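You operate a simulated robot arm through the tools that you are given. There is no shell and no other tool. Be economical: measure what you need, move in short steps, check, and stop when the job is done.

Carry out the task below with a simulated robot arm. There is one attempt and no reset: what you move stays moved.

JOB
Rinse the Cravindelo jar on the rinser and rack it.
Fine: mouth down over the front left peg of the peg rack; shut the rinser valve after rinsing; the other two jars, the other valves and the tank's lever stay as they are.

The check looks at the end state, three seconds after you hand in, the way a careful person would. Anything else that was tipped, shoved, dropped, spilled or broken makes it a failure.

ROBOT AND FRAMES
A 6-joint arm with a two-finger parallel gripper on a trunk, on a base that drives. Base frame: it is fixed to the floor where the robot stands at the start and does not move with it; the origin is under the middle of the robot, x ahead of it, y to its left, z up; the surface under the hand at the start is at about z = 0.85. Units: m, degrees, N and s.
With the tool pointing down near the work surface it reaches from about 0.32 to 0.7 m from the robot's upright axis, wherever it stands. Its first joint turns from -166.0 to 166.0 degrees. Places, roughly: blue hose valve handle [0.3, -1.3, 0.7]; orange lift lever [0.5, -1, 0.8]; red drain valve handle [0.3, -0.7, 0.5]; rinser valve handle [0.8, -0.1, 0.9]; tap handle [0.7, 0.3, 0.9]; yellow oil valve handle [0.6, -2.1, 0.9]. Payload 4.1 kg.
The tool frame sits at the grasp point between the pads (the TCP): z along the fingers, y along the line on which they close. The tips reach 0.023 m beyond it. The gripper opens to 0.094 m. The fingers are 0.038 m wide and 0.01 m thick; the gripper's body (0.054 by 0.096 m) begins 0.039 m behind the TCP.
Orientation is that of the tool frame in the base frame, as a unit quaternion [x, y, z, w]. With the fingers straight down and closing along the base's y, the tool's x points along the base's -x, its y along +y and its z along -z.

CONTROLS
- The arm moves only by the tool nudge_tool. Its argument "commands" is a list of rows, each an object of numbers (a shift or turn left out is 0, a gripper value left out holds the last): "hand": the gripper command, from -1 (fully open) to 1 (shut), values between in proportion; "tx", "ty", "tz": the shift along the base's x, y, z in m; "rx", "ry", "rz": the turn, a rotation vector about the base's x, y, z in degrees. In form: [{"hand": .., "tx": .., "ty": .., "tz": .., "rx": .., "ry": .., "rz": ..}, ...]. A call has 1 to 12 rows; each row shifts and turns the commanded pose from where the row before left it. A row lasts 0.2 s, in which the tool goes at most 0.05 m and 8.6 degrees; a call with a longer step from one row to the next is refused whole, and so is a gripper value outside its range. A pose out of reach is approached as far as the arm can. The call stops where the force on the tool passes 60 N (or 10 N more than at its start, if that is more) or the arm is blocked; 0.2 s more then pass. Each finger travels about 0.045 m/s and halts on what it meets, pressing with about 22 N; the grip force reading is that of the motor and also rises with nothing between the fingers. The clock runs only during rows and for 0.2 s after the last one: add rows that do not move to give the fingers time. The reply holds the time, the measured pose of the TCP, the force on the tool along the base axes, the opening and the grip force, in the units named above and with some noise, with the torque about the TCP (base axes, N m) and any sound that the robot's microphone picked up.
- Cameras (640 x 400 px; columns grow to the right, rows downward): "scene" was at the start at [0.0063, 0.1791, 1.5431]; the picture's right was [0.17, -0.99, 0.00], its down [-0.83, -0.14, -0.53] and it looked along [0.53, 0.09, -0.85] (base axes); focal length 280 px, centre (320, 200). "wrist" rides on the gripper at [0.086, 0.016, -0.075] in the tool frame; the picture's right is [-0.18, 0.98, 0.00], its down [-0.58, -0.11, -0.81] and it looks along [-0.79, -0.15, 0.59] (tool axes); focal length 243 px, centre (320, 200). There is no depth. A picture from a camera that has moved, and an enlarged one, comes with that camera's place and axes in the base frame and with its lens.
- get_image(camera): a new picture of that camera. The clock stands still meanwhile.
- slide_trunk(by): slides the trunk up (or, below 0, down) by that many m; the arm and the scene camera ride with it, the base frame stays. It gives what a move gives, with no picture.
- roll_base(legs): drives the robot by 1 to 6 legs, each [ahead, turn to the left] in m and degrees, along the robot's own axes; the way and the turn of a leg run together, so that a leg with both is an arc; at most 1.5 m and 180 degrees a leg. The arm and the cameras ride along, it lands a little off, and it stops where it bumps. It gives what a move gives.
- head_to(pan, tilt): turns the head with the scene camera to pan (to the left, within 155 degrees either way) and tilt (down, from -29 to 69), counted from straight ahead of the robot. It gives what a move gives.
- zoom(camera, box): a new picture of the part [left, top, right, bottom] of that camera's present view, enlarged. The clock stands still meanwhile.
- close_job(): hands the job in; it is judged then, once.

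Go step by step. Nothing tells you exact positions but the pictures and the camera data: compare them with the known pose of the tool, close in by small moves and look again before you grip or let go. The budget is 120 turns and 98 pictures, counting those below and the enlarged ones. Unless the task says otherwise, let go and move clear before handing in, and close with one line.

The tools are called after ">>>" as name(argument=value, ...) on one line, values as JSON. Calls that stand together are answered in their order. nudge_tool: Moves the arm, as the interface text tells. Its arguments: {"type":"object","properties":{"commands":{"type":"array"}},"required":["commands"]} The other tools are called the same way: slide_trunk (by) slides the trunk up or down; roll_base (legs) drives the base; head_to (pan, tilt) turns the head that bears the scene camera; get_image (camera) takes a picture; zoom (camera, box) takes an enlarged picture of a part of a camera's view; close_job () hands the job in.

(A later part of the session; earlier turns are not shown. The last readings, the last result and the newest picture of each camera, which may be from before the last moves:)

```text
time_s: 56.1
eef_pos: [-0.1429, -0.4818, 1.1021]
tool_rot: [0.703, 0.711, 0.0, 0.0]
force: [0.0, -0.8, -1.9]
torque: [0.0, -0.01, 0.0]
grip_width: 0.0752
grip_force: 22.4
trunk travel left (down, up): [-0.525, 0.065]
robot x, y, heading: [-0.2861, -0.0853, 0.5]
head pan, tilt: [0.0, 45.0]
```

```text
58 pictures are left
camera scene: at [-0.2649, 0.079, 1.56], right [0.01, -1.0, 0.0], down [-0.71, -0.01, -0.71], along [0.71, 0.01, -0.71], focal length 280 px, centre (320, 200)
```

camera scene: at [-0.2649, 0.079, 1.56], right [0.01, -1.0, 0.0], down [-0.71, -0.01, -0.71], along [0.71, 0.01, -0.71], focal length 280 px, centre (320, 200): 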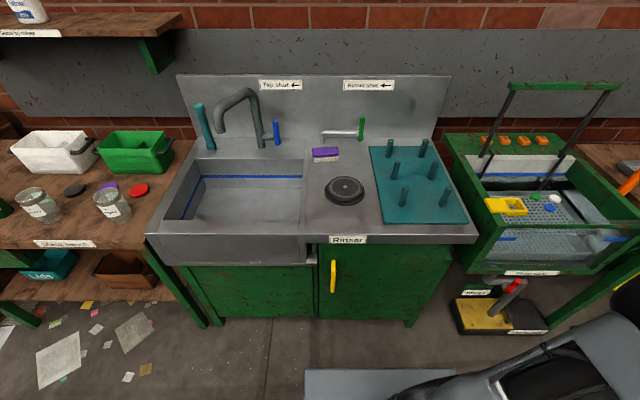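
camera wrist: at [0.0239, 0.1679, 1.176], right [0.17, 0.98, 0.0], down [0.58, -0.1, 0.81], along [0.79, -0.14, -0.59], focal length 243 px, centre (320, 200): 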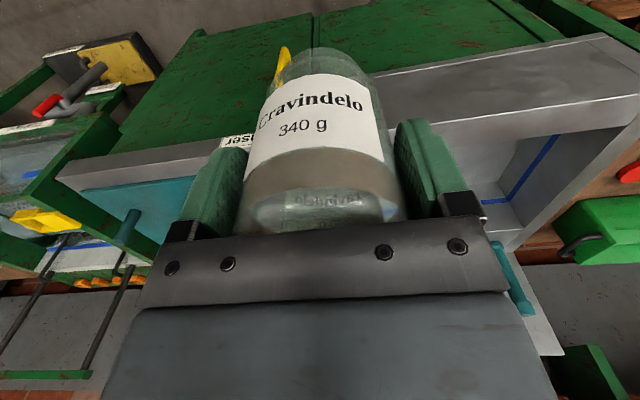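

The view is now clear: rinser centre ≈ (0.477, 0.0), front-left peg ≈ (0.412, -0.195), valve handle ≈ (0.8, -0.09). I'll swing the arm to the front.

>>> nudge_tool(commands=[{"tx": 0.0305, "ty": 0.0125, "rz": 4.5}, {"tx": 0.0294, "ty": 0.0148, "rz": 4.5}, {"tx": 0.0281, "ty": 0.0171, "rz": 4.5}, {"tx": 0.0267, "ty": 0.0192, "rz": 4.5}, {"tx": 0.0251, "ty": 0.0213, "rz": 4.5}, {"tx": 0.0234, "ty": 0.0232, "rz": 4.5}, {"tx": 0.0215, "ty": 0.0249, "rz": 4.5}, {"tx": 0.0195, "ty": 0.0265, "rz": 4.5}, {"tx": 0.0173, "ty": 0.028, "rz": 4.5}, {"tx": 0.0151, "ty": 0.0292, "rz": 4.5}])

>>> nudge_tool(commands=[{"tx": 0.0127, "ty": 0.0303, "rz": 4.5}, {"tx": 0.0103, "ty": 0.0312, "rz": 4.5}, {"tx": 0.0078, "ty": 0.032, "rz": 4.5}, {"tx": 0.0053, "ty": 0.0325, "rz": 4.5}, {"tx": 0.0027, "ty": 0.0328, "rz": 4.5}, {"tx": 0.0001, "ty": 0.0329, "rz": 4.5}, {"tx": -0.0024, "ty": 0.0328, "rz": 4.5}, {"tx": -0.005, "ty": 0.0325, "rz": 4.5}, {"tx": -0.0075, "ty": 0.032, "rz": 4.5}, {"tx": -0.01, "ty": 0.0313, "rz": 3.9}])

>>> roll_base(legs=[[0.26, 0]])

>>> get_image(camera="scene")

>>> get_image(camera="wrist")

```text
time_s: 58.3
eef_pos: [0.095, -0.2648, 1.1035]
tool_rot: [0.376, 0.927, 0.001, -0.001]
force: [0.7, 0.6, -2.0]
torque: [0.01, 0.01, 0.03]
grip_width: 0.075
grip_force: 21.9
trunk travel left (down, up): [-0.525, 0.065]
robot x, y, heading: [-0.2825, -0.091, 0.6]
head pan, tilt: [0.0, 45.0]
```

```text
time_s: 60.5
eef_pos: [0.1085, 0.0564, 1.1032]
tool_rot: [-0.001, 1.0, 0.001, 0.0]
force: [0.5, 0.8, -1.8]
torque: [0.0, 0.04, 0.01]
grip_width: 0.0754
grip_force: 21.8
trunk travel left (down, up): [-0.525, 0.065]
robot x, y, heading: [-0.2835, -0.0932, 0.3]
head pan, tilt: [0.0, 45.0]
```

```text
time_s: 62.4
eef_pos: [0.3687, 0.0603, 1.1021]
tool_rot: [-0.001, 1.0, 0.0, 0.0]
force: [1.1, -0.6, -2.2]
torque: [-0.03, 0.02, 0.04]
grip_width: 0.0754
grip_force: 22.5
trunk travel left (down, up): [-0.525, 0.065]
robot x, y, heading: [-0.0213, -0.0851, 0.9]
head pan, tilt: [0.0, 45.0]
```

```text
57 pictures are left
camera scene: at [-0.0049, 0.0824, 1.5599], right [0.01, -1.0, 0.0], down [-0.71, -0.01, -0.71], along [0.71, 0.01, -0.71], focal length 280 px, centre (320, 200)
```

scene: 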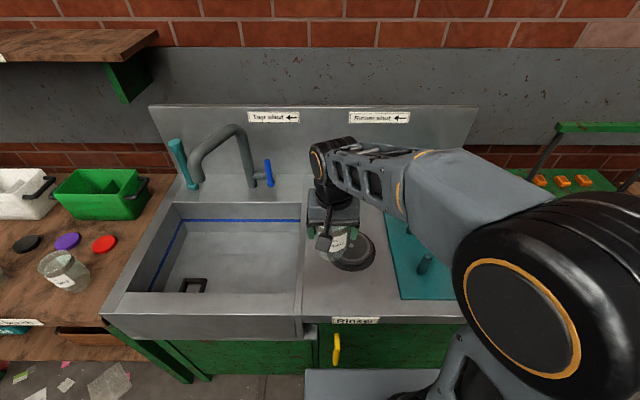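

```text
56 pictures are left
camera wrist: at [0.2832, 0.0759, 1.1767], right [0.18, 0.98, 0.0], down [0.58, -0.11, 0.81], along [0.79, -0.15, -0.59], focal length 243 px, centre (320, 200)
```

wrist: 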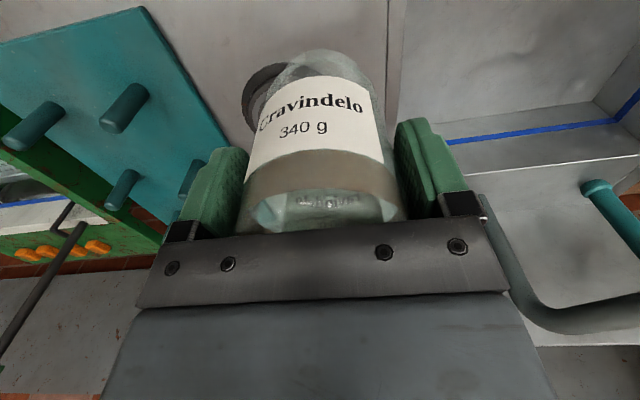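

I'm in position at the counter. Zooming on the rinser to refine its location.

>>> zoom(camera="scene", box=[290, 200, 450, 300])

>>> zoom(camera="wrist", box=[0, 0, 320, 200])

```text
4.00 times, centred on (370, 250) of scene
camera zoom: at [-0.0049, 0.0824, 1.5599], right [0.01, -1.0, 0.0], down [-0.71, -0.01, -0.71], along [0.71, 0.01, -0.71], focal length 1119 px, centre (120, 0)
```

zoom: 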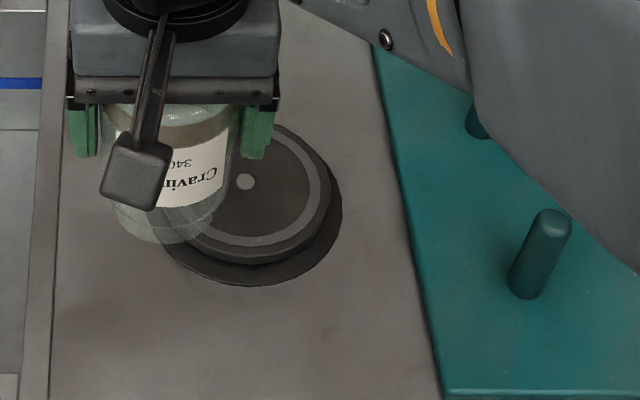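

```text
2.00 times, centred on (160, 100) of wrist
camera zoom: at [0.2832, 0.0759, 1.1767], right [0.18, 0.98, 0.0], down [0.58, -0.11, 0.81], along [0.79, -0.15, -0.59], focal length 485 px, centre (640, 400)
```

zoom: 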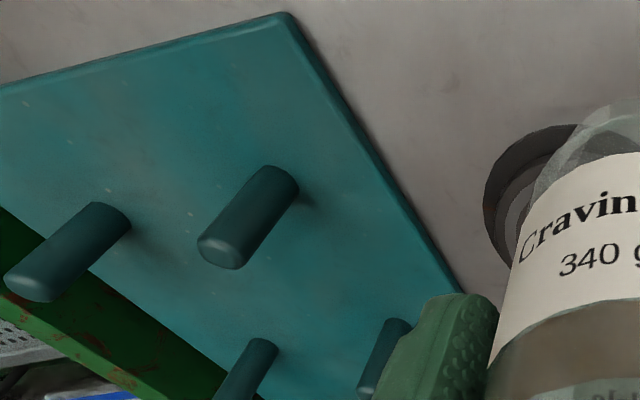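

Rinser nozzle ≈ (0.484, -0.004), top ≈ z 0.87; the peg ≈ (0.411, -0.197). I'll bring the jar above the rinser and check alignment.

>>> nudge_tool(commands=[{"tx": 0.015, "ty": -0.008}, {"tx": 0.02, "ty": -0.012}, {"tx": 0.02, "ty": -0.012}, {"tx": 0.02, "ty": -0.012, "tz": -0.01}, {"tx": 0.02, "ty": -0.012, "tz": -0.015}, {"tx": 0.02, "ty": -0.008, "tz": -0.015}, {"tz": -0.015}, {"tz": -0.015}, {}])

>>> zoom(camera="scene", box=[290, 170, 450, 270])

>>> get_image(camera="wrist")

```text
time_s: 64.4
eef_pos: [0.4835, -0.003, 1.0326]
tool_rot: [-0.003, 1.0, 0.001, 0.0]
force: [0.2, -0.4, -1.7]
torque: [-0.03, 0.05, -0.02]
grip_width: 0.0754
grip_force: 22.1
trunk travel left (down, up): [-0.525, 0.065]
robot x, y, heading: [-0.0222, -0.0819, 0.5]
head pan, tilt: [0.0, 45.0]
```

```text
4.00 times, centred on (370, 220) of scene
camera zoom: at [-0.0053, 0.0823, 1.56], right [0.01, -1.0, 0.0], down [-0.71, -0.01, -0.71], along [0.71, 0.01, -0.71], focal length 1119 px, centre (120, 120)
```

zoom: 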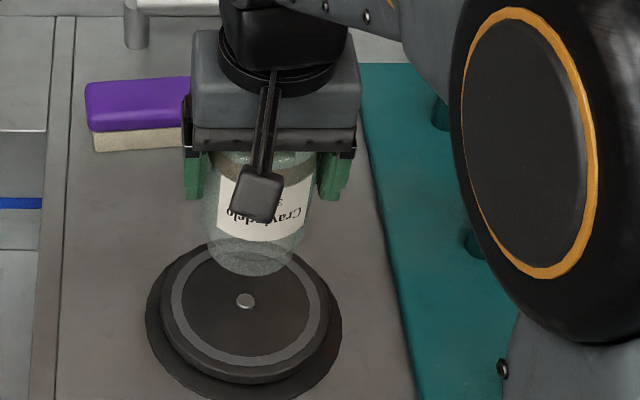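

```text
52 pictures are left
camera wrist: at [0.3987, 0.0119, 1.106], right [0.18, 0.98, 0.0], down [0.58, -0.11, 0.81], along [0.79, -0.15, -0.59], focal length 243 px, centre (320, 200)
```

wrist: 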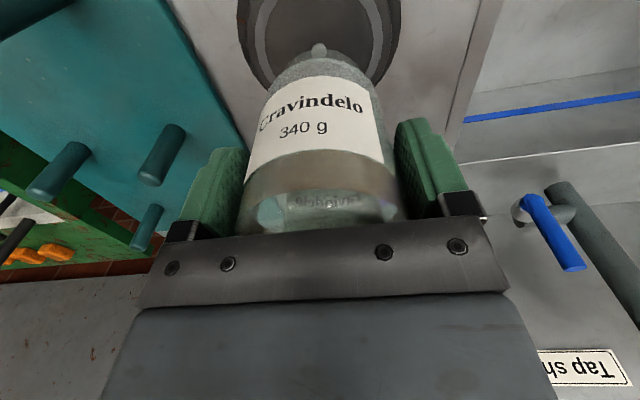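

Triangulation puts the nozzle at (0.487, -0.006, 0.879). I'll shift a few mm and lower near contact.

>>> nudge_tool(commands=[{"tx": 0.006, "ty": -0.003, "tz": -0.015}, {"tz": -0.015}, {"tz": -0.015}, {"tz": -0.01}, {}])

>>> zoom(camera="scene", box=[290, 170, 450, 270])

>>> get_image(camera="wrist")

```text
time_s: 65.6
eef_pos: [0.4902, -0.0074, 0.9764]
tool_rot: [-0.002, 1.0, 0.0, 0.0]
force: [-0.5, 0.0, -2.3]
torque: [-0.02, -0.01, 0.01]
grip_width: 0.0752
grip_force: 21.9
trunk travel left (down, up): [-0.525, 0.065]
robot x, y, heading: [-0.0211, -0.0836, 0.7]
head pan, tilt: [0.0, 45.0]
```

```text
4.00 times, centred on (370, 220) of scene
camera zoom: at [-0.0054, 0.0823, 1.56], right [0.01, -1.0, 0.0], down [-0.71, -0.01, -0.71], along [0.71, 0.01, -0.71], focal length 1119 px, centre (120, 120)
```

zoom: 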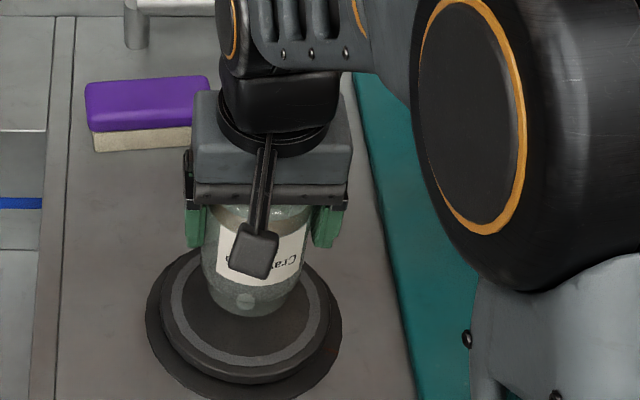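

```text
50 pictures are left
camera wrist: at [0.404, 0.0085, 1.0509], right [0.18, 0.98, 0.0], down [0.58, -0.11, 0.81], along [0.79, -0.15, -0.59], focal length 243 px, centre (320, 200)
```

wrist: 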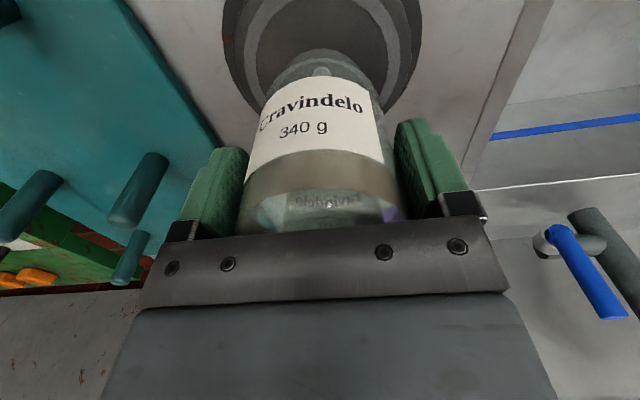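

The nozzle is visible through the jar and lines up. Lowering gently to contact.

>>> nudge_tool(commands=[{"tz": -0.006}, {"tz": -0.004}, {"tz": -0.003}, {}])

```text
time_s: 66.6
eef_pos: [0.4902, -0.0069, 0.964]
tool_rot: [-0.002, 1.0, 0.001, 0.001]
force: [0.1, 0.1, -2.3]
torque: [-0.01, 0.01, 0.0]
grip_width: 0.0753
grip_force: 21.9
trunk travel left (down, up): [-0.525, 0.065]
robot x, y, heading: [-0.0254, -0.0847, 0.6]
head pan, tilt: [0.0, 45.0]
```

>>> nudge_tool(commands=[{"tz": -0.003}, {"tz": -0.002}, {}])

>>> nudge_tool(commands=[{"tz": -0.002}, {}])

>>> zoom(camera="scene", box=[320, 210, 400, 260])

```text
time_s: 67.4
eef_pos: [0.491, -0.0079, 0.9602]
tool_rot: [-0.001, 1.0, 0.0, 0.0]
force: [0.0, 0.2, -2.0]
torque: [0.01, 0.02, -0.02]
grip_width: 0.0753
grip_force: 21.8
trunk travel left (down, up): [-0.525, 0.065]
robot x, y, heading: [-0.022, -0.0827, 0.4]
head pan, tilt: [0.0, 45.0]
```

```text
time_s: 68.0
eef_pos: [0.4911, -0.0064, 0.9579]
tool_rot: [-0.002, 1.0, 0.001, 0.0]
force: [-0.1, 0.4, -1.5]
torque: [0.01, 0.05, 0.01]
grip_width: 0.0752
grip_force: 22.4
trunk travel left (down, up): [-0.525, 0.065]
robot x, y, heading: [-0.0191, -0.0871, 0.7]
head pan, tilt: [0.0, 45.0]
```

```text
8.00 times, centred on (360, 235) of scene
camera zoom: at [-0.0055, 0.0823, 1.56], right [0.01, -1.0, 0.0], down [-0.71, -0.01, -0.71], along [0.71, 0.01, -0.71], focal length 2239 px, centre (0, -80)
```

zoom: 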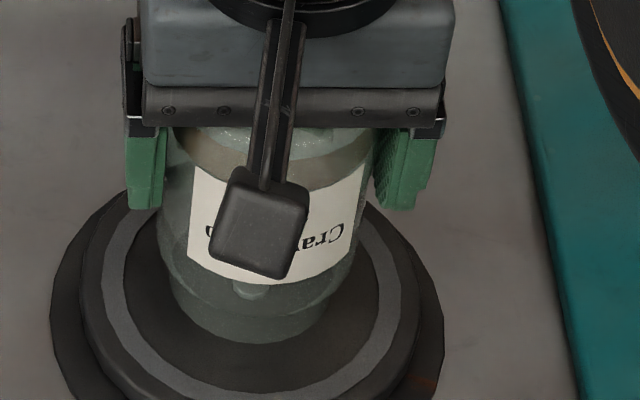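

Still no contact reading. Continuing in small steps.

>>> nudge_tool(commands=[{"tz": -0.002}, {"tz": -0.002}, {}])

>>> nudge_tool(commands=[{"tz": -0.002}, {}])

>>> nudge_tool(commands=[{"tz": -0.002}, {}])

```text
time_s: 68.8
eef_pos: [0.4913, -0.0068, 0.9549]
tool_rot: [-0.002, 1.0, 0.0, 0.0]
force: [0.5, 0.9, 4.1]
torque: [0.0, 0.11, -0.01]
grip_width: 0.0754
grip_force: 22.0
trunk travel left (down, up): [-0.525, 0.065]
robot x, y, heading: [-0.0218, -0.0835, 0.7]
head pan, tilt: [0.0, 45.0]
```

```text
time_s: 69.4
eef_pos: [0.4898, -0.0053, 0.9537]
tool_rot: [-0.003, 1.0, 0.0, 0.0]
force: [2.8, -1.4, 5.6]
torque: [-0.08, -0.07, 0.0]
grip_width: 0.0751
grip_force: 21.6
trunk travel left (down, up): [-0.525, 0.065]
robot x, y, heading: [-0.022, -0.0843, 0.8]
head pan, tilt: [0.0, 45.0]
```

```text
time_s: 70.0
eef_pos: [0.4904, -0.0071, 0.9499]
tool_rot: [-0.003, 1.0, 0.0, 0.0]
force: [3.2, 0.9, 6.4]
torque: [0.09, 0.01, -0.07]
grip_width: 0.0754
grip_force: 21.7
trunk travel left (down, up): [-0.525, 0.065]
robot x, y, heading: [-0.0242, -0.0854, 0.9]
head pan, tilt: [0.0, 45.0]
```

Contact was made at z≈0.955. I'll ease up slightly and release.

>>> nudge_tool(commands=[{"tz": 0.003}, {}, {"hand": 0.6}, {"hand": 0.4}, {"hand": 0.0}, {"hand": -0.5}, {"hand": -1}, {}, {}])

>>> get_image(camera="wrist")

>>> zoom(camera="scene", box=[310, 200, 410, 262])

```text
time_s: 72.0
eef_pos: [0.4893, -0.0063, 0.9535]
tool_rot: [-0.002, 1.0, 0.0, 0.0]
force: [-1.1, -0.1, 1.8]
torque: [0.02, -0.03, 0.04]
grip_width: 0.0942
grip_force: 0.0
trunk travel left (down, up): [-0.525, 0.065]
robot x, y, heading: [-0.0228, -0.085, 0.6]
head pan, tilt: [0.0, 45.0]
```

```text
48 pictures are left
camera wrist: at [0.4033, 0.0092, 1.0268], right [0.18, 0.98, 0.0], down [0.58, -0.11, 0.81], along [0.79, -0.15, -0.59], focal length 243 px, centre (320, 200)
```

wrist: 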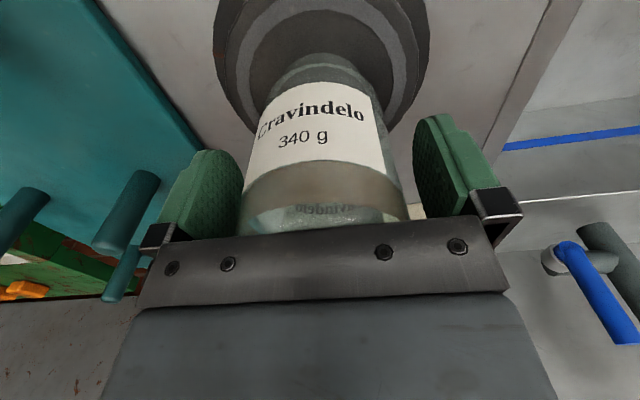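

```text
6.40 times, centred on (360, 231) of scene
camera zoom: at [-0.006, 0.0822, 1.56], right [0.01, -1.0, 0.0], down [-0.71, -0.01, -0.71], along [0.71, 0.01, -0.71], focal length 1791 px, centre (64, 2)
```

zoom: 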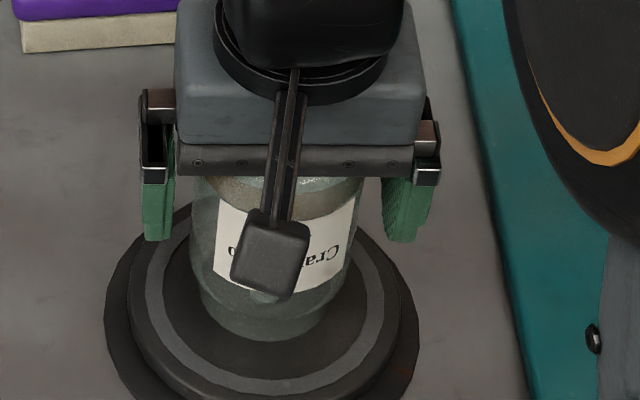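

The jar stands on the rinser. I'll raise straight up clear of it.

>>> nudge_tool(commands=[{"tz": 0.01}, {"tz": 0.02}, {"tz": 0.03}, {"tz": 0.03}, {"tz": 0.03}, {"tz": 0.03}, {}])

>>> get_image(camera="scene")

>>> get_image(camera="wrist")

```text
time_s: 73.6
eef_pos: [0.4895, -0.0053, 1.1021]
tool_rot: [-0.003, 1.0, -0.001, 0.001]
force: [-0.1, -0.1, 0.5]
torque: [0.02, 0.01, 0.01]
grip_width: 0.0941
grip_force: 0.1
trunk travel left (down, up): [-0.525, 0.065]
robot x, y, heading: [-0.0243, -0.0854, 0.7]
head pan, tilt: [0.0, 45.0]
```

```text
46 pictures are left
camera scene: at [-0.0056, 0.0823, 1.56], right [0.01, -1.0, 0.0], down [-0.71, -0.01, -0.71], along [0.71, 0.01, -0.71], focal length 280 px, centre (320, 200)
```

scene: 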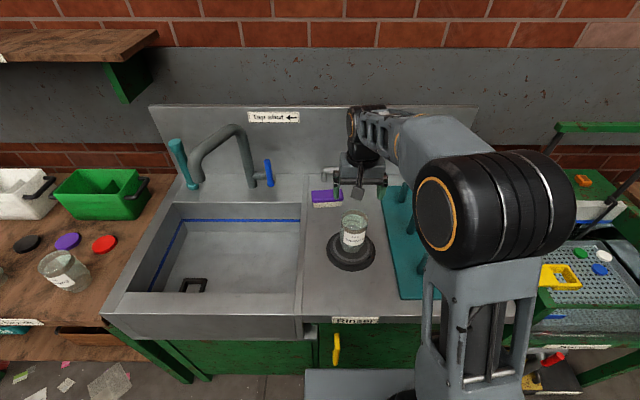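

```text
45 pictures are left
camera wrist: at [0.4029, 0.0109, 1.1764], right [0.18, 0.98, 0.0], down [0.58, -0.11, 0.81], along [0.79, -0.15, -0.59], focal length 243 px, centre (320, 200)
```

wrist: 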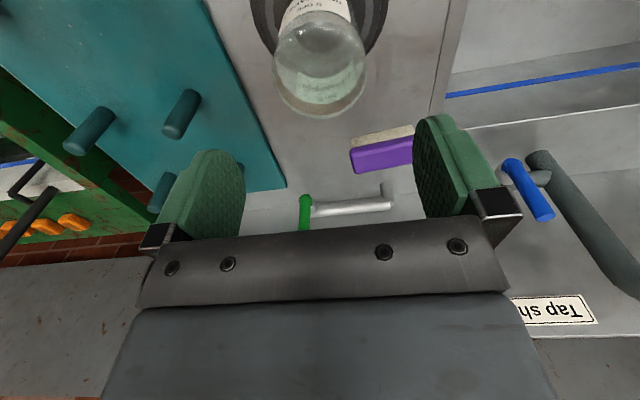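

The jar is upright on the rinser. Now I'll locate the valve precisely.

>>> zoom(camera="wrist", box=[270, 150, 430, 250])

>>> zoom(camera="scene", box=[290, 130, 450, 230])

```text
4.00 times, centred on (350, 200) of wrist
camera zoom: at [0.4029, 0.0109, 1.1764], right [0.18, 0.98, 0.0], down [0.58, -0.11, 0.81], along [0.79, -0.15, -0.59], focal length 970 px, centre (200, 200)
```

zoom: 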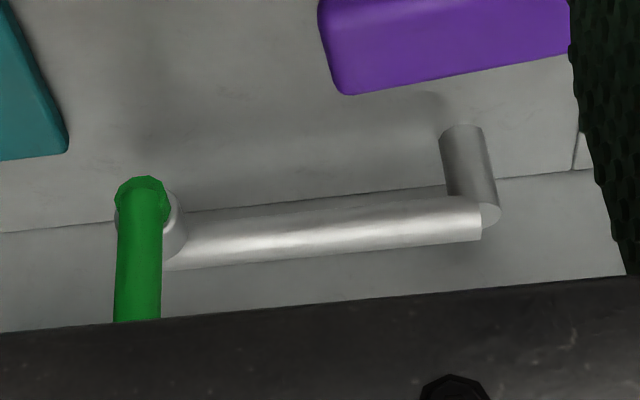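

```text
4.00 times, centred on (370, 180) of scene
camera zoom: at [-0.0056, 0.0823, 1.56], right [0.01, -1.0, 0.0], down [-0.71, -0.01, -0.71], along [0.71, 0.01, -0.71], focal length 1119 px, centre (120, 280)
```

zoom: 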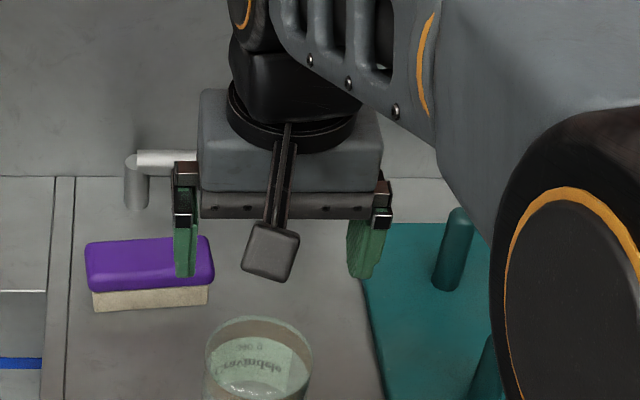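

The valve hub is at about (0.81, -0.095, 0.87) and the handle top is at z≈0.98. It's beyond straight-down reach, so I'll tilt the tool forward ~60° and straddle the handle between open fingers, passing high over the jar.

>>> nudge_tool(commands=[{"ty": -0.0125, "tz": 0.006, "ry": -8.5}, {"ty": -0.0125, "tz": 0.006, "ry": -8.5}, {"ty": -0.0125, "tz": 0.006, "ry": -8.5}, {"ty": -0.0125, "tz": 0.006, "ry": -8.5}, {"ty": -0.0125, "tz": 0.006, "ry": -8.5}, {"ty": -0.0125, "tz": 0.006, "ry": -8.5}, {"ty": -0.0125, "tz": 0.006, "ry": -8.5}, {}])

>>> get_image(camera="wrist")

>>> get_image(camera="scene")

```text
time_s: 75.4
eef_pos: [0.4898, -0.0952, 1.1452]
tool_rot: [-0.001, 0.868, -0.002, 0.497]
force: [0.0, 1.0, 0.7]
torque: [0.0, 0.02, -0.01]
grip_width: 0.0944
grip_force: 0.0
trunk travel left (down, up): [-0.525, 0.065]
robot x, y, heading: [-0.0225, -0.0856, 0.7]
head pan, tilt: [0.0, 45.0]
```

```text
42 pictures are left
camera wrist: at [0.3816, -0.0789, 1.1082], right [0.09, 0.98, 0.15], down [-0.4, -0.11, 0.91], along [0.91, -0.15, 0.38], focal length 243 px, centre (320, 200)
```

wrist: 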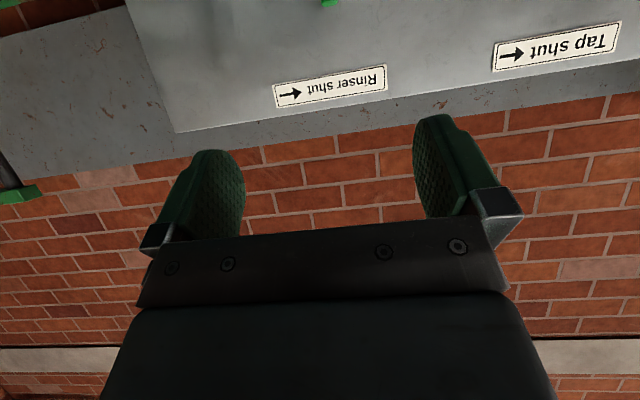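

```text
41 pictures are left
camera scene: at [-0.0057, 0.0822, 1.56], right [0.01, -1.0, 0.0], down [-0.71, -0.01, -0.71], along [0.71, 0.01, -0.71], focal length 280 px, centre (320, 200)
```

scene: 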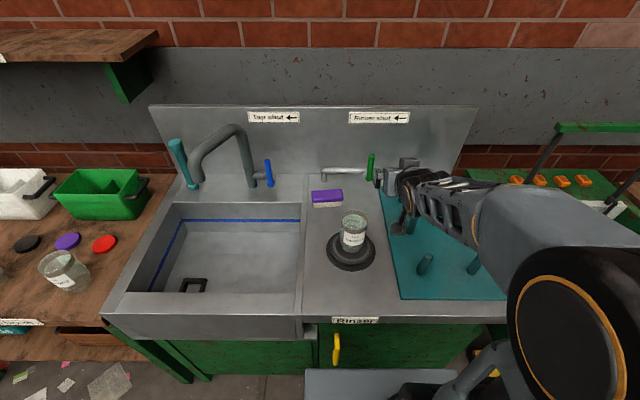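

The handle is visible in the scene view. Zooming.

>>> zoom(camera="scene", box=[310, 140, 406, 200])

```text
6.67 times, centred on (358, 170) of scene
camera zoom: at [-0.0057, 0.0822, 1.56], right [0.01, -1.0, 0.0], down [-0.71, -0.01, -0.71], along [0.71, 0.01, -0.71], focal length 1866 px, centre (67, 400)
```

zoom: 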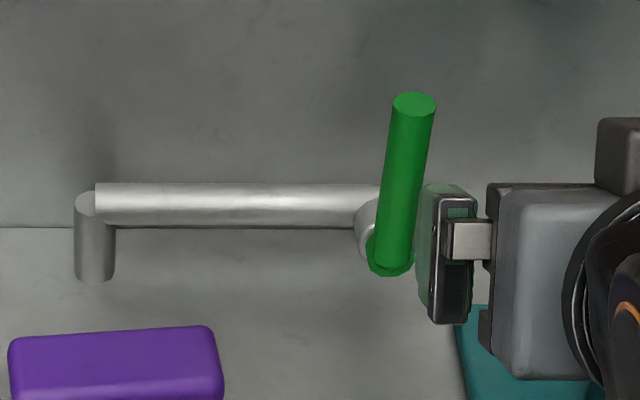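

The handle is at y≈-0.09, x≈0.75–0.80, z 0.885–0.99. I'll approach it with the fingers open on either side, stopping short to look.

>>> nudge_tool(commands=[{"tx": 0.04, "ty": 0.001}, {"tx": 0.04, "ty": 0.001, "tz": -0.015}, {"tx": 0.04, "ty": 0.001, "tz": -0.03}, {"tx": 0.04, "ty": 0.001, "tz": -0.04}, {"tx": 0.03, "ty": 0.001, "tz": -0.04}, {"tz": -0.03}, {}])

>>> get_image(camera="wrist")

>>> zoom(camera="scene", box=[290, 120, 450, 220])

```text
refused: row 4 steps farther than a row can; nothing moved
```

```text
39 pictures are left
camera wrist: at [0.3816, -0.0789, 1.1082], right [0.09, 0.98, 0.15], down [-0.4, -0.11, 0.91], along [0.91, -0.15, 0.38], focal length 243 px, centre (320, 200)
```

wrist: 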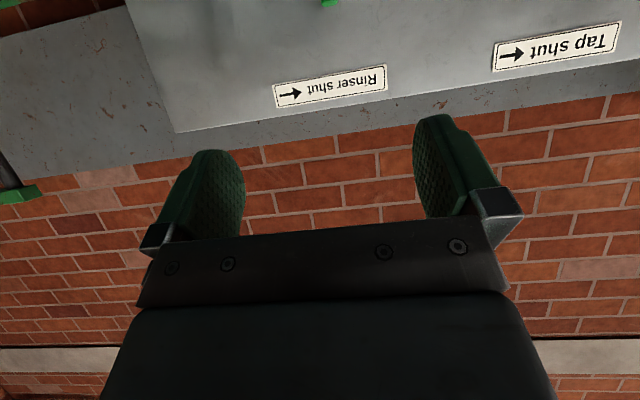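

```text
4.00 times, centred on (370, 170) of scene
camera zoom: at [-0.0057, 0.0822, 1.56], right [0.01, -1.0, 0.0], down [-0.71, -0.01, -0.71], along [0.71, 0.01, -0.71], focal length 1119 px, centre (120, 320)
```

zoom: 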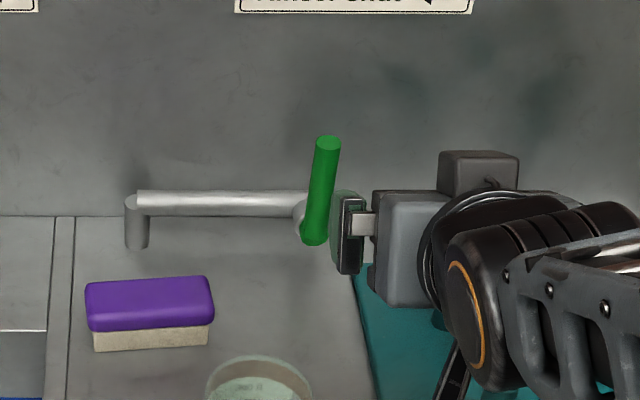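

Row step limit exceeded; nothing moved. Repeating with shorter steps.

>>> nudge_tool(commands=[{"tx": 0.04, "ty": 0.001}, {"tx": 0.04, "ty": 0.001, "tz": -0.015}, {"tx": 0.035, "ty": 0.001, "tz": -0.03}, {"tx": 0.035, "ty": 0.001, "tz": -0.03}, {"tx": 0.03, "ty": 0.001, "tz": -0.03}, {"tz": -0.03}, {}])

>>> get_image(camera="wrist")

>>> zoom(camera="scene", box=[290, 120, 450, 220])

```text
time_s: 77.0
eef_pos: [0.6684, -0.09, 1.0097]
tool_rot: [-0.001, 0.868, -0.002, 0.496]
force: [-1.0, 0.4, 0.0]
torque: [0.02, 0.0, 0.0]
grip_width: 0.0942
grip_force: 0.0
trunk travel left (down, up): [-0.525, 0.065]
robot x, y, heading: [-0.0223, -0.0844, 0.9]
head pan, tilt: [0.0, 45.0]
```

```text
37 pictures are left
camera wrist: at [0.5602, -0.0733, 0.9715], right [0.09, 0.98, 0.15], down [-0.4, -0.11, 0.91], along [0.91, -0.14, 0.38], focal length 243 px, centre (320, 200)
```

wrist: 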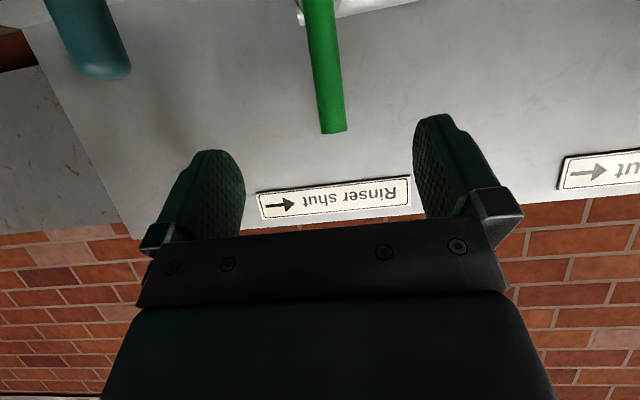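

```text
4.00 times, centred on (370, 170) of scene
camera zoom: at [-0.0056, 0.0823, 1.56], right [0.01, -1.0, 0.0], down [-0.71, -0.01, -0.71], along [0.71, 0.01, -0.71], focal length 1119 px, centre (120, 320)
```

zoom: 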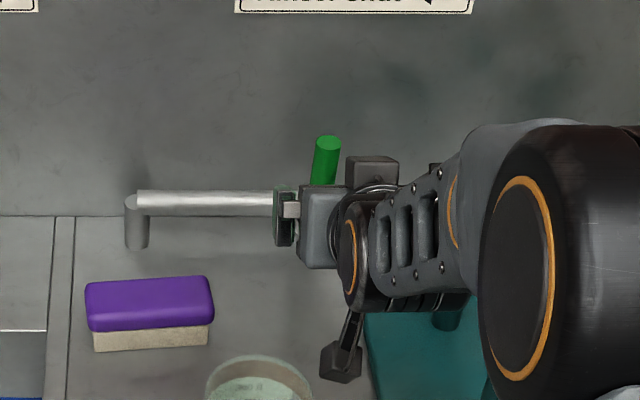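

The handle top is at (0.770, -0.086, 0.997), well centred between the fingers. I'll move in to straddle it.

>>> nudge_tool(commands=[{"tx": 0.03, "ty": 0.001, "tz": -0.01}, {"tx": 0.03, "ty": 0.001, "tz": -0.015}, {"tx": 0.025, "tz": -0.01}, {"tx": 0.01}, {}])

>>> get_image(camera="wrist")

>>> zoom(camera="scene", box=[290, 120, 450, 220])

```text
time_s: 78.2
eef_pos: [0.7634, -0.0864, 0.9735]
tool_rot: [-0.001, 0.868, -0.002, 0.496]
force: [-0.4, 0.8, -0.3]
torque: [-0.02, 0.02, -0.01]
grip_width: 0.0941
grip_force: 0.0
trunk travel left (down, up): [-0.525, 0.065]
robot x, y, heading: [-0.0229, -0.0845, 0.6]
head pan, tilt: [0.0, 45.0]
```

```text
35 pictures are left
camera wrist: at [0.6563, -0.071, 0.9368], right [0.09, 0.98, 0.15], down [-0.4, -0.11, 0.91], along [0.91, -0.14, 0.38], focal length 243 px, centre (320, 200)
```

wrist: 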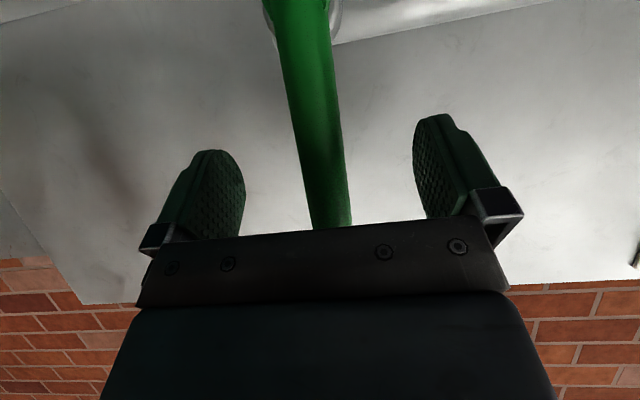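

```text
4.00 times, centred on (370, 170) of scene
camera zoom: at [-0.0056, 0.0823, 1.56], right [0.01, -1.0, 0.0], down [-0.71, -0.01, -0.71], along [0.71, 0.01, -0.71], focal length 1119 px, centre (120, 320)
```

zoom: 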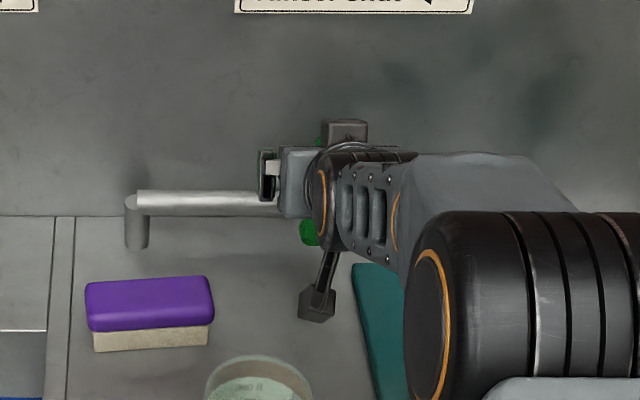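

The handle sits between the fingers with no contact. I'll narrow the fingers around it and try turning right (away from "shut") by ~16°, rotating the tool with it.

>>> nudge_tool(commands=[{"hand": 0.2}, {}, {}, {}])

>>> nudge_tool(commands=[{"ty": -0.0095, "tz": -0.0007, "rx": 8}, {"ty": -0.0092, "tz": -0.0019, "rx": 8}, {}])

>>> get_image(camera="wrist")

```text
time_s: 79.2
eef_pos: [0.7641, -0.0864, 0.9749]
tool_rot: [-0.002, 0.868, -0.001, 0.496]
force: [-0.2, -0.2, -0.3]
torque: [0.05, 0.0, 0.03]
grip_width: 0.0376
grip_force: 0.1
trunk travel left (down, up): [-0.525, 0.065]
robot x, y, heading: [-0.026, -0.0846, 0.9]
head pan, tilt: [0.0, 45.0]
```

```text
time_s: 80.0
eef_pos: [0.7658, -0.1016, 0.9737]
tool_rot: [0.052, 0.861, 0.092, 0.497]
force: [-0.5, 2.0, 1.1]
torque: [0.0, 0.0, 0.0]
grip_width: 0.0378
grip_force: 0.7
out of reach, approached as far as the arm can: row 1
trunk travel left (down, up): [-0.525, 0.065]
robot x, y, heading: [-0.0218, -0.0861, 0.6]
head pan, tilt: [0.0, 45.0]
```

```text
33 pictures are left
camera wrist: at [0.6579, -0.0782, 0.9393], right [0.09, 0.93, 0.36], down [-0.41, -0.3, 0.86], along [0.91, -0.23, 0.35], focal length 243 px, centre (320, 200)
```

wrist: 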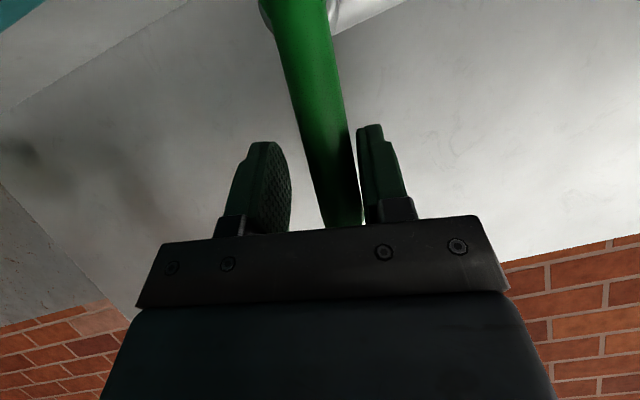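

The left finger is just touching the handle (2 N). I'll continue with pure translation to the right.

>>> nudge_tool(commands=[{"ty": -0.006, "tz": -0.001}, {"ty": -0.006, "tz": -0.002}, {"ty": -0.006, "tz": -0.002}, {}])

>>> get_image(camera="wrist")

```text
time_s: 81.0
eef_pos: [0.7661, -0.1192, 0.9687]
tool_rot: [0.053, 0.861, 0.091, 0.497]
force: [0.1, 2.7, 2.7]
torque: [0.13, -0.03, 0.0]
grip_width: 0.0389
grip_force: 1.9
trunk travel left (down, up): [-0.525, 0.065]
robot x, y, heading: [-0.0205, -0.0876, 0.6]
head pan, tilt: [0.0, 45.0]
```

```text
32 pictures are left
camera wrist: at [0.6583, -0.0964, 0.9349], right [0.09, 0.93, 0.36], down [-0.41, -0.3, 0.86], along [0.91, -0.23, 0.35], focal length 243 px, centre (320, 200)
```

wrist: 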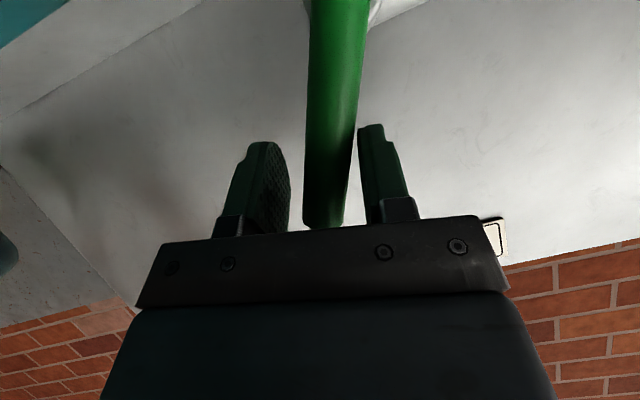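

The handle turns right with ~3 N. Continuing to open and listening for water.

>>> nudge_tool(commands=[{"ty": -0.006, "tz": -0.003}, {"ty": -0.006, "tz": -0.004}, {"ty": -0.006, "tz": -0.004}, {"ty": -0.006, "tz": -0.005}, {}])

>>> get_image(camera="wrist")

>>> get_image(camera="scene")

```text
time_s: 82.2
eef_pos: [0.7663, -0.137, 0.9619]
tool_rot: [0.049, 0.857, 0.095, 0.504]
force: [7.3, 27.2, 32.1]
torque: [3.36, 0.26, 0.65]
grip_width: 0.0468
grip_force: 45.2
trunk travel left (down, up): [-0.525, 0.065]
robot x, y, heading: [-0.0213, -0.0873, 0.9]
head pan, tilt: [0.0, 45.0]
```

```text
31 pictures are left
camera wrist: at [0.6594, -0.1149, 0.9251], right [0.08, 0.93, 0.37], down [-0.42, -0.3, 0.86], along [0.9, -0.22, 0.37], focal length 243 px, centre (320, 200)
```

wrist: 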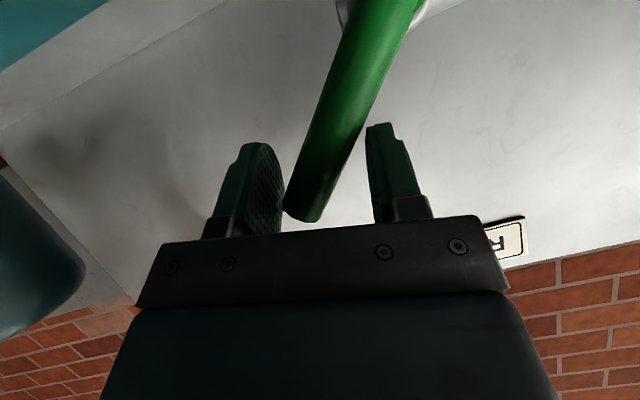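

```text
30 pictures are left
camera scene: at [-0.0094, 0.0861, 1.5598], right [0.02, -1.0, 0.0], down [-0.71, -0.01, -0.71], along [0.71, 0.01, -0.71], focal length 280 px, centre (320, 200)
```

scene: 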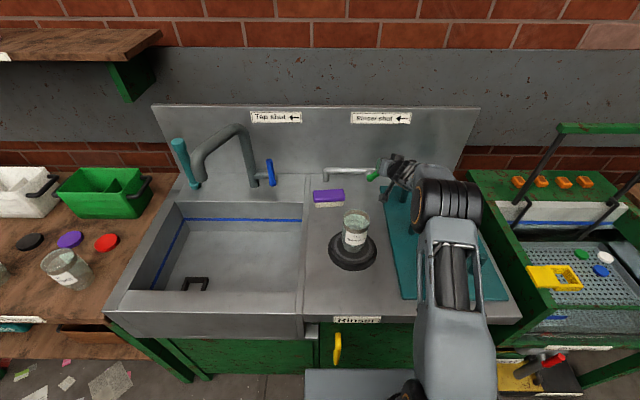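

Force jumped: the tilted handle jams diagonally between my narrow fingers. I'll open them to relieve this, then look.

>>> nudge_tool(commands=[{"hand": -0.2}, {"hand": -0.6}, {"hand": -1}, {}, {}])

>>> get_image(camera="wrist")

>>> zoom(camera="scene", box=[300, 150, 428, 280])

```text
time_s: 83.4
eef_pos: [0.765, -0.1437, 0.9527]
tool_rot: [0.053, 0.861, 0.091, 0.498]
force: [0.9, -0.3, 0.1]
torque: [-0.03, 0.0, -0.01]
grip_width: 0.0939
grip_force: 0.1
trunk travel left (down, up): [-0.525, 0.065]
robot x, y, heading: [-0.0229, -0.0848, 1.1]
head pan, tilt: [0.0, 45.0]
```

```text
29 pictures are left
camera wrist: at [0.6582, -0.12, 0.9182], right [0.09, 0.93, 0.36], down [-0.41, -0.3, 0.86], along [0.91, -0.23, 0.35], focal length 243 px, centre (320, 200)
```

wrist: 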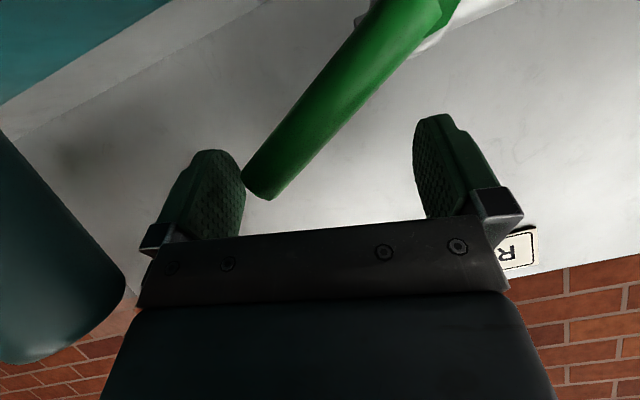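

```text
3.08 times, centred on (364, 215) of scene
camera zoom: at [-0.0056, 0.0823, 1.56], right [0.01, -1.0, 0.0], down [-0.71, -0.01, -0.71], along [0.71, 0.01, -0.71], focal length 861 px, centre (185, 154)
```

zoom: 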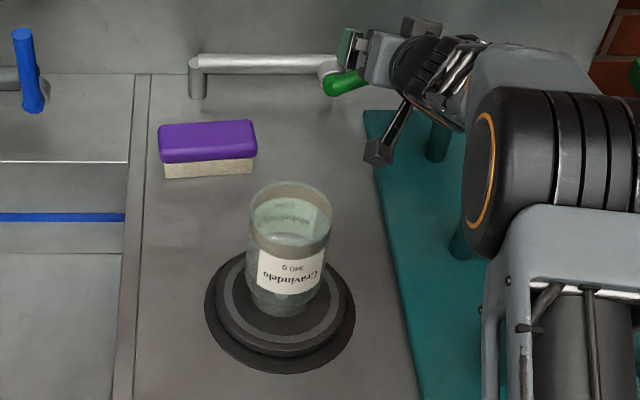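

The handle is now ~55° to the right and the jam is gone. Check the jar for water.

>>> zoom(camera="scene", box=[330, 200, 394, 260])

```text
6.67 times, centred on (362, 230) of scene
camera zoom: at [-0.0056, 0.0823, 1.56], right [0.01, -1.0, 0.0], down [-0.71, -0.01, -0.71], along [0.71, 0.01, -0.71], focal length 1866 px, centre (40, 0)
```

zoom: 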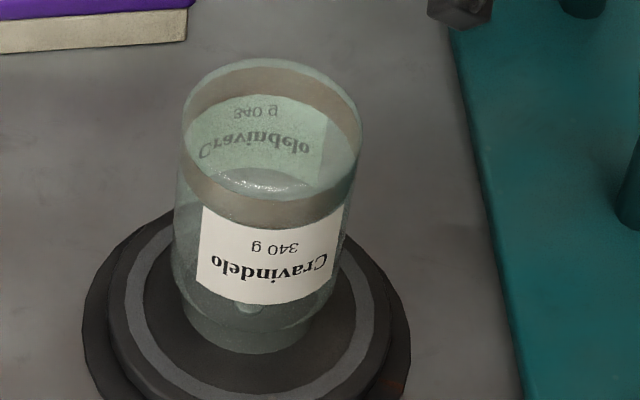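

No water visible yet; I'll open the valve further by pressing the handle down from above with closed fingers, staying clear of the back-left peg.

>>> nudge_tool(commands=[{"tz": 0.02}, {"tz": 0.025}, {"tz": 0.025}, {"hand": 1, "ty": 0.01}, {"ty": 0.006}, {}, {}, {}, {}])

>>> get_image(camera="wrist")

>>> zoom(camera="scene", box=[310, 130, 438, 210])

```text
time_s: 85.4
eef_pos: [0.7658, -0.1272, 1.0234]
tool_rot: [0.053, 0.861, 0.09, 0.498]
force: [0.1, 0.3, -0.2]
torque: [0.02, 0.02, 0.0]
grip_width: 0.0
grip_force: 21.8
trunk travel left (down, up): [-0.525, 0.065]
robot x, y, heading: [-0.0232, -0.087, 0.7]
head pan, tilt: [0.0, 45.0]
```

```text
26 pictures are left
camera wrist: at [0.6583, -0.1039, 0.9886], right [0.09, 0.93, 0.36], down [-0.41, -0.3, 0.86], along [0.91, -0.23, 0.35], focal length 243 px, centre (320, 200)
```

wrist: 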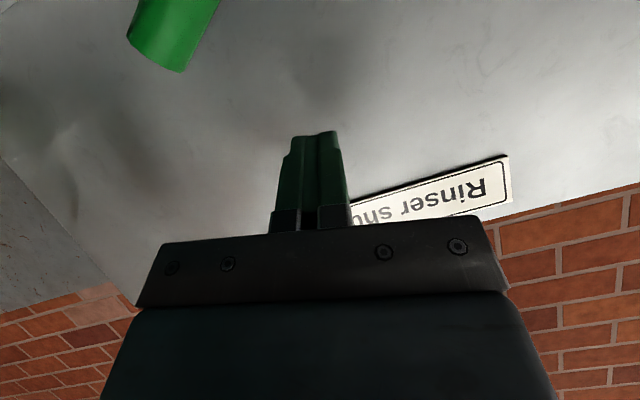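

```text
5.00 times, centred on (374, 170) of scene
camera zoom: at [-0.0056, 0.0824, 1.56], right [0.01, -1.0, 0.0], down [-0.71, -0.01, -0.71], along [0.71, 0.01, -0.71], focal length 1399 px, centre (50, 350)
```

zoom: 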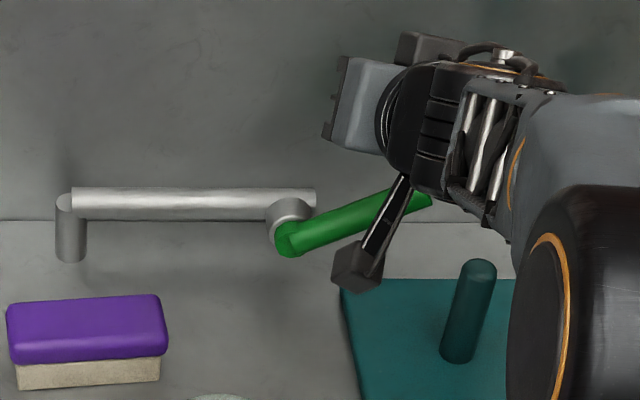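

The handle is ~62° right. Pressing down on it now.

>>> nudge_tool(commands=[{"tz": -0.02}, {"tz": -0.02}, {"tz": -0.01}, {"tz": -0.006}, {"tz": -0.006}, {"tz": -0.006}, {}])

>>> zoom(camera="scene", box=[310, 130, 438, 260])

```text
time_s: 87.0
eef_pos: [0.7651, -0.1279, 0.9554]
tool_rot: [0.052, 0.861, 0.091, 0.498]
force: [2.0, -1.7, 3.7]
torque: [-0.07, -0.08, -0.02]
grip_width: 0.0002
grip_force: 22.2
trunk travel left (down, up): [-0.525, 0.065]
robot x, y, heading: [-0.0229, -0.0866, 0.7]
head pan, tilt: [0.0, 45.0]
```

```text
3.08 times, centred on (374, 195) of scene
camera zoom: at [-0.0056, 0.0821, 1.56], right [0.01, -1.0, 0.0], down [-0.71, -0.01, -0.71], along [0.71, 0.01, -0.71], focal length 861 px, centre (154, 215)
```

zoom: 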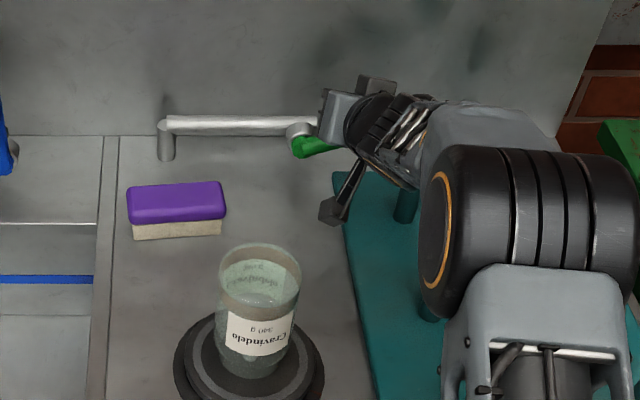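

Contact made (≈4 N). Pressing further.

>>> nudge_tool(commands=[{"tz": -0.005}, {"tz": -0.005}, {}])

>>> nudge_tool(commands=[{"tz": -0.005}, {"tz": -0.004}, {}])

>>> zoom(camera="scene", box=[330, 150, 426, 260])

```text
time_s: 87.8
eef_pos: [0.7666, -0.1286, 0.9447]
tool_rot: [0.053, 0.861, 0.091, 0.497]
force: [1.9, -3.1, 2.2]
torque: [-0.05, -0.07, -0.03]
grip_width: 0.0
grip_force: 22.3
trunk travel left (down, up): [-0.525, 0.065]
robot x, y, heading: [-0.0269, -0.0851, 0.8]
head pan, tilt: [0.0, 45.0]
```

```text
time_s: 88.6
eef_pos: [0.7663, -0.1291, 0.9367]
tool_rot: [0.052, 0.86, 0.092, 0.498]
force: [8.4, -5.0, 7.1]
torque: [-0.22, -0.28, -0.04]
grip_width: 0.0
grip_force: 22.6
trunk travel left (down, up): [-0.525, 0.065]
robot x, y, heading: [-0.0249, -0.0847, 0.8]
head pan, tilt: [0.0, 45.0]
```

```text
3.64 times, centred on (378, 205) of scene
camera zoom: at [-0.0054, 0.0817, 1.5601], right [0.01, -1.0, 0.0], down [-0.71, -0.01, -0.71], along [0.71, 0.01, -0.71], focal length 1018 px, centre (109, 182)
```

zoom: 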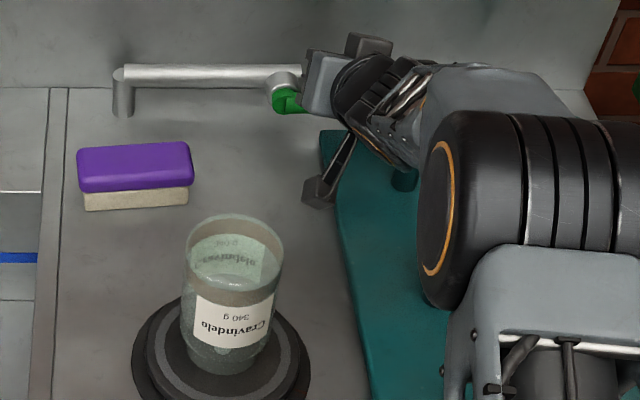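

The handle seems near its stop. I'll lift off and view handle and jar.

>>> nudge_tool(commands=[{"tz": 0.02}, {"tz": 0.03}, {"tz": 0.03}, {"tx": -0.03, "tz": 0.03}, {"tx": -0.04}, {"tx": -0.04}, {"tx": -0.04}, {}])

>>> zoom(camera="scene", box=[310, 145, 438, 275])

```text
time_s: 90.4
eef_pos: [0.6157, -0.128, 1.0473]
tool_rot: [0.053, 0.861, 0.09, 0.497]
force: [-0.6, -0.4, 0.7]
torque: [0.04, 0.02, 0.01]
grip_width: 0.0
grip_force: 22.8
trunk travel left (down, up): [-0.525, 0.065]
robot x, y, heading: [-0.0223, -0.0855, 0.9]
head pan, tilt: [0.0, 45.0]
```

```text
3.08 times, centred on (374, 210) of scene
camera zoom: at [-0.0057, 0.0824, 1.56], right [0.01, -1.0, 0.0], down [-0.71, -0.01, -0.71], along [0.71, 0.01, -0.71], focal length 861 px, centre (154, 169)
```

zoom: 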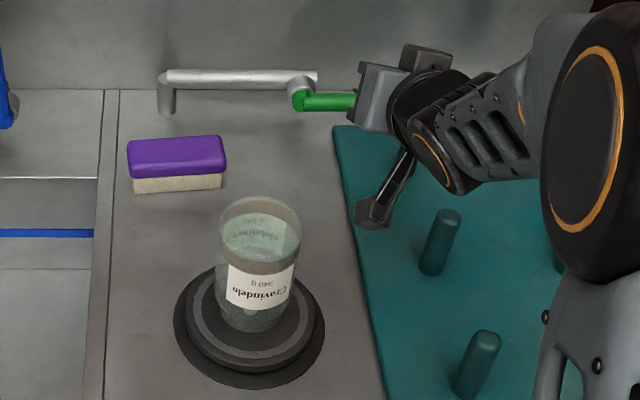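

The valve is fully open (handle horizontal). Looking closely at the jar.

>>> zoom(camera="scene", box=[336, 200, 384, 262])

```text
6.45 times, centred on (360, 231) of scene
camera zoom: at [-0.0057, 0.0824, 1.56], right [0.01, -1.0, 0.0], down [-0.71, -0.01, -0.71], along [0.71, 0.01, -0.71], focal length 1805 px, centre (62, 0)
```

zoom: 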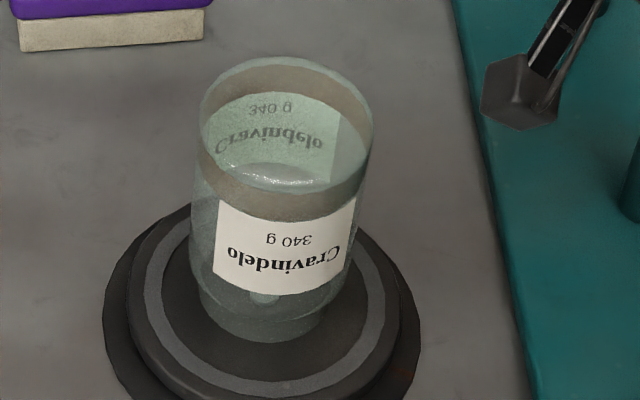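

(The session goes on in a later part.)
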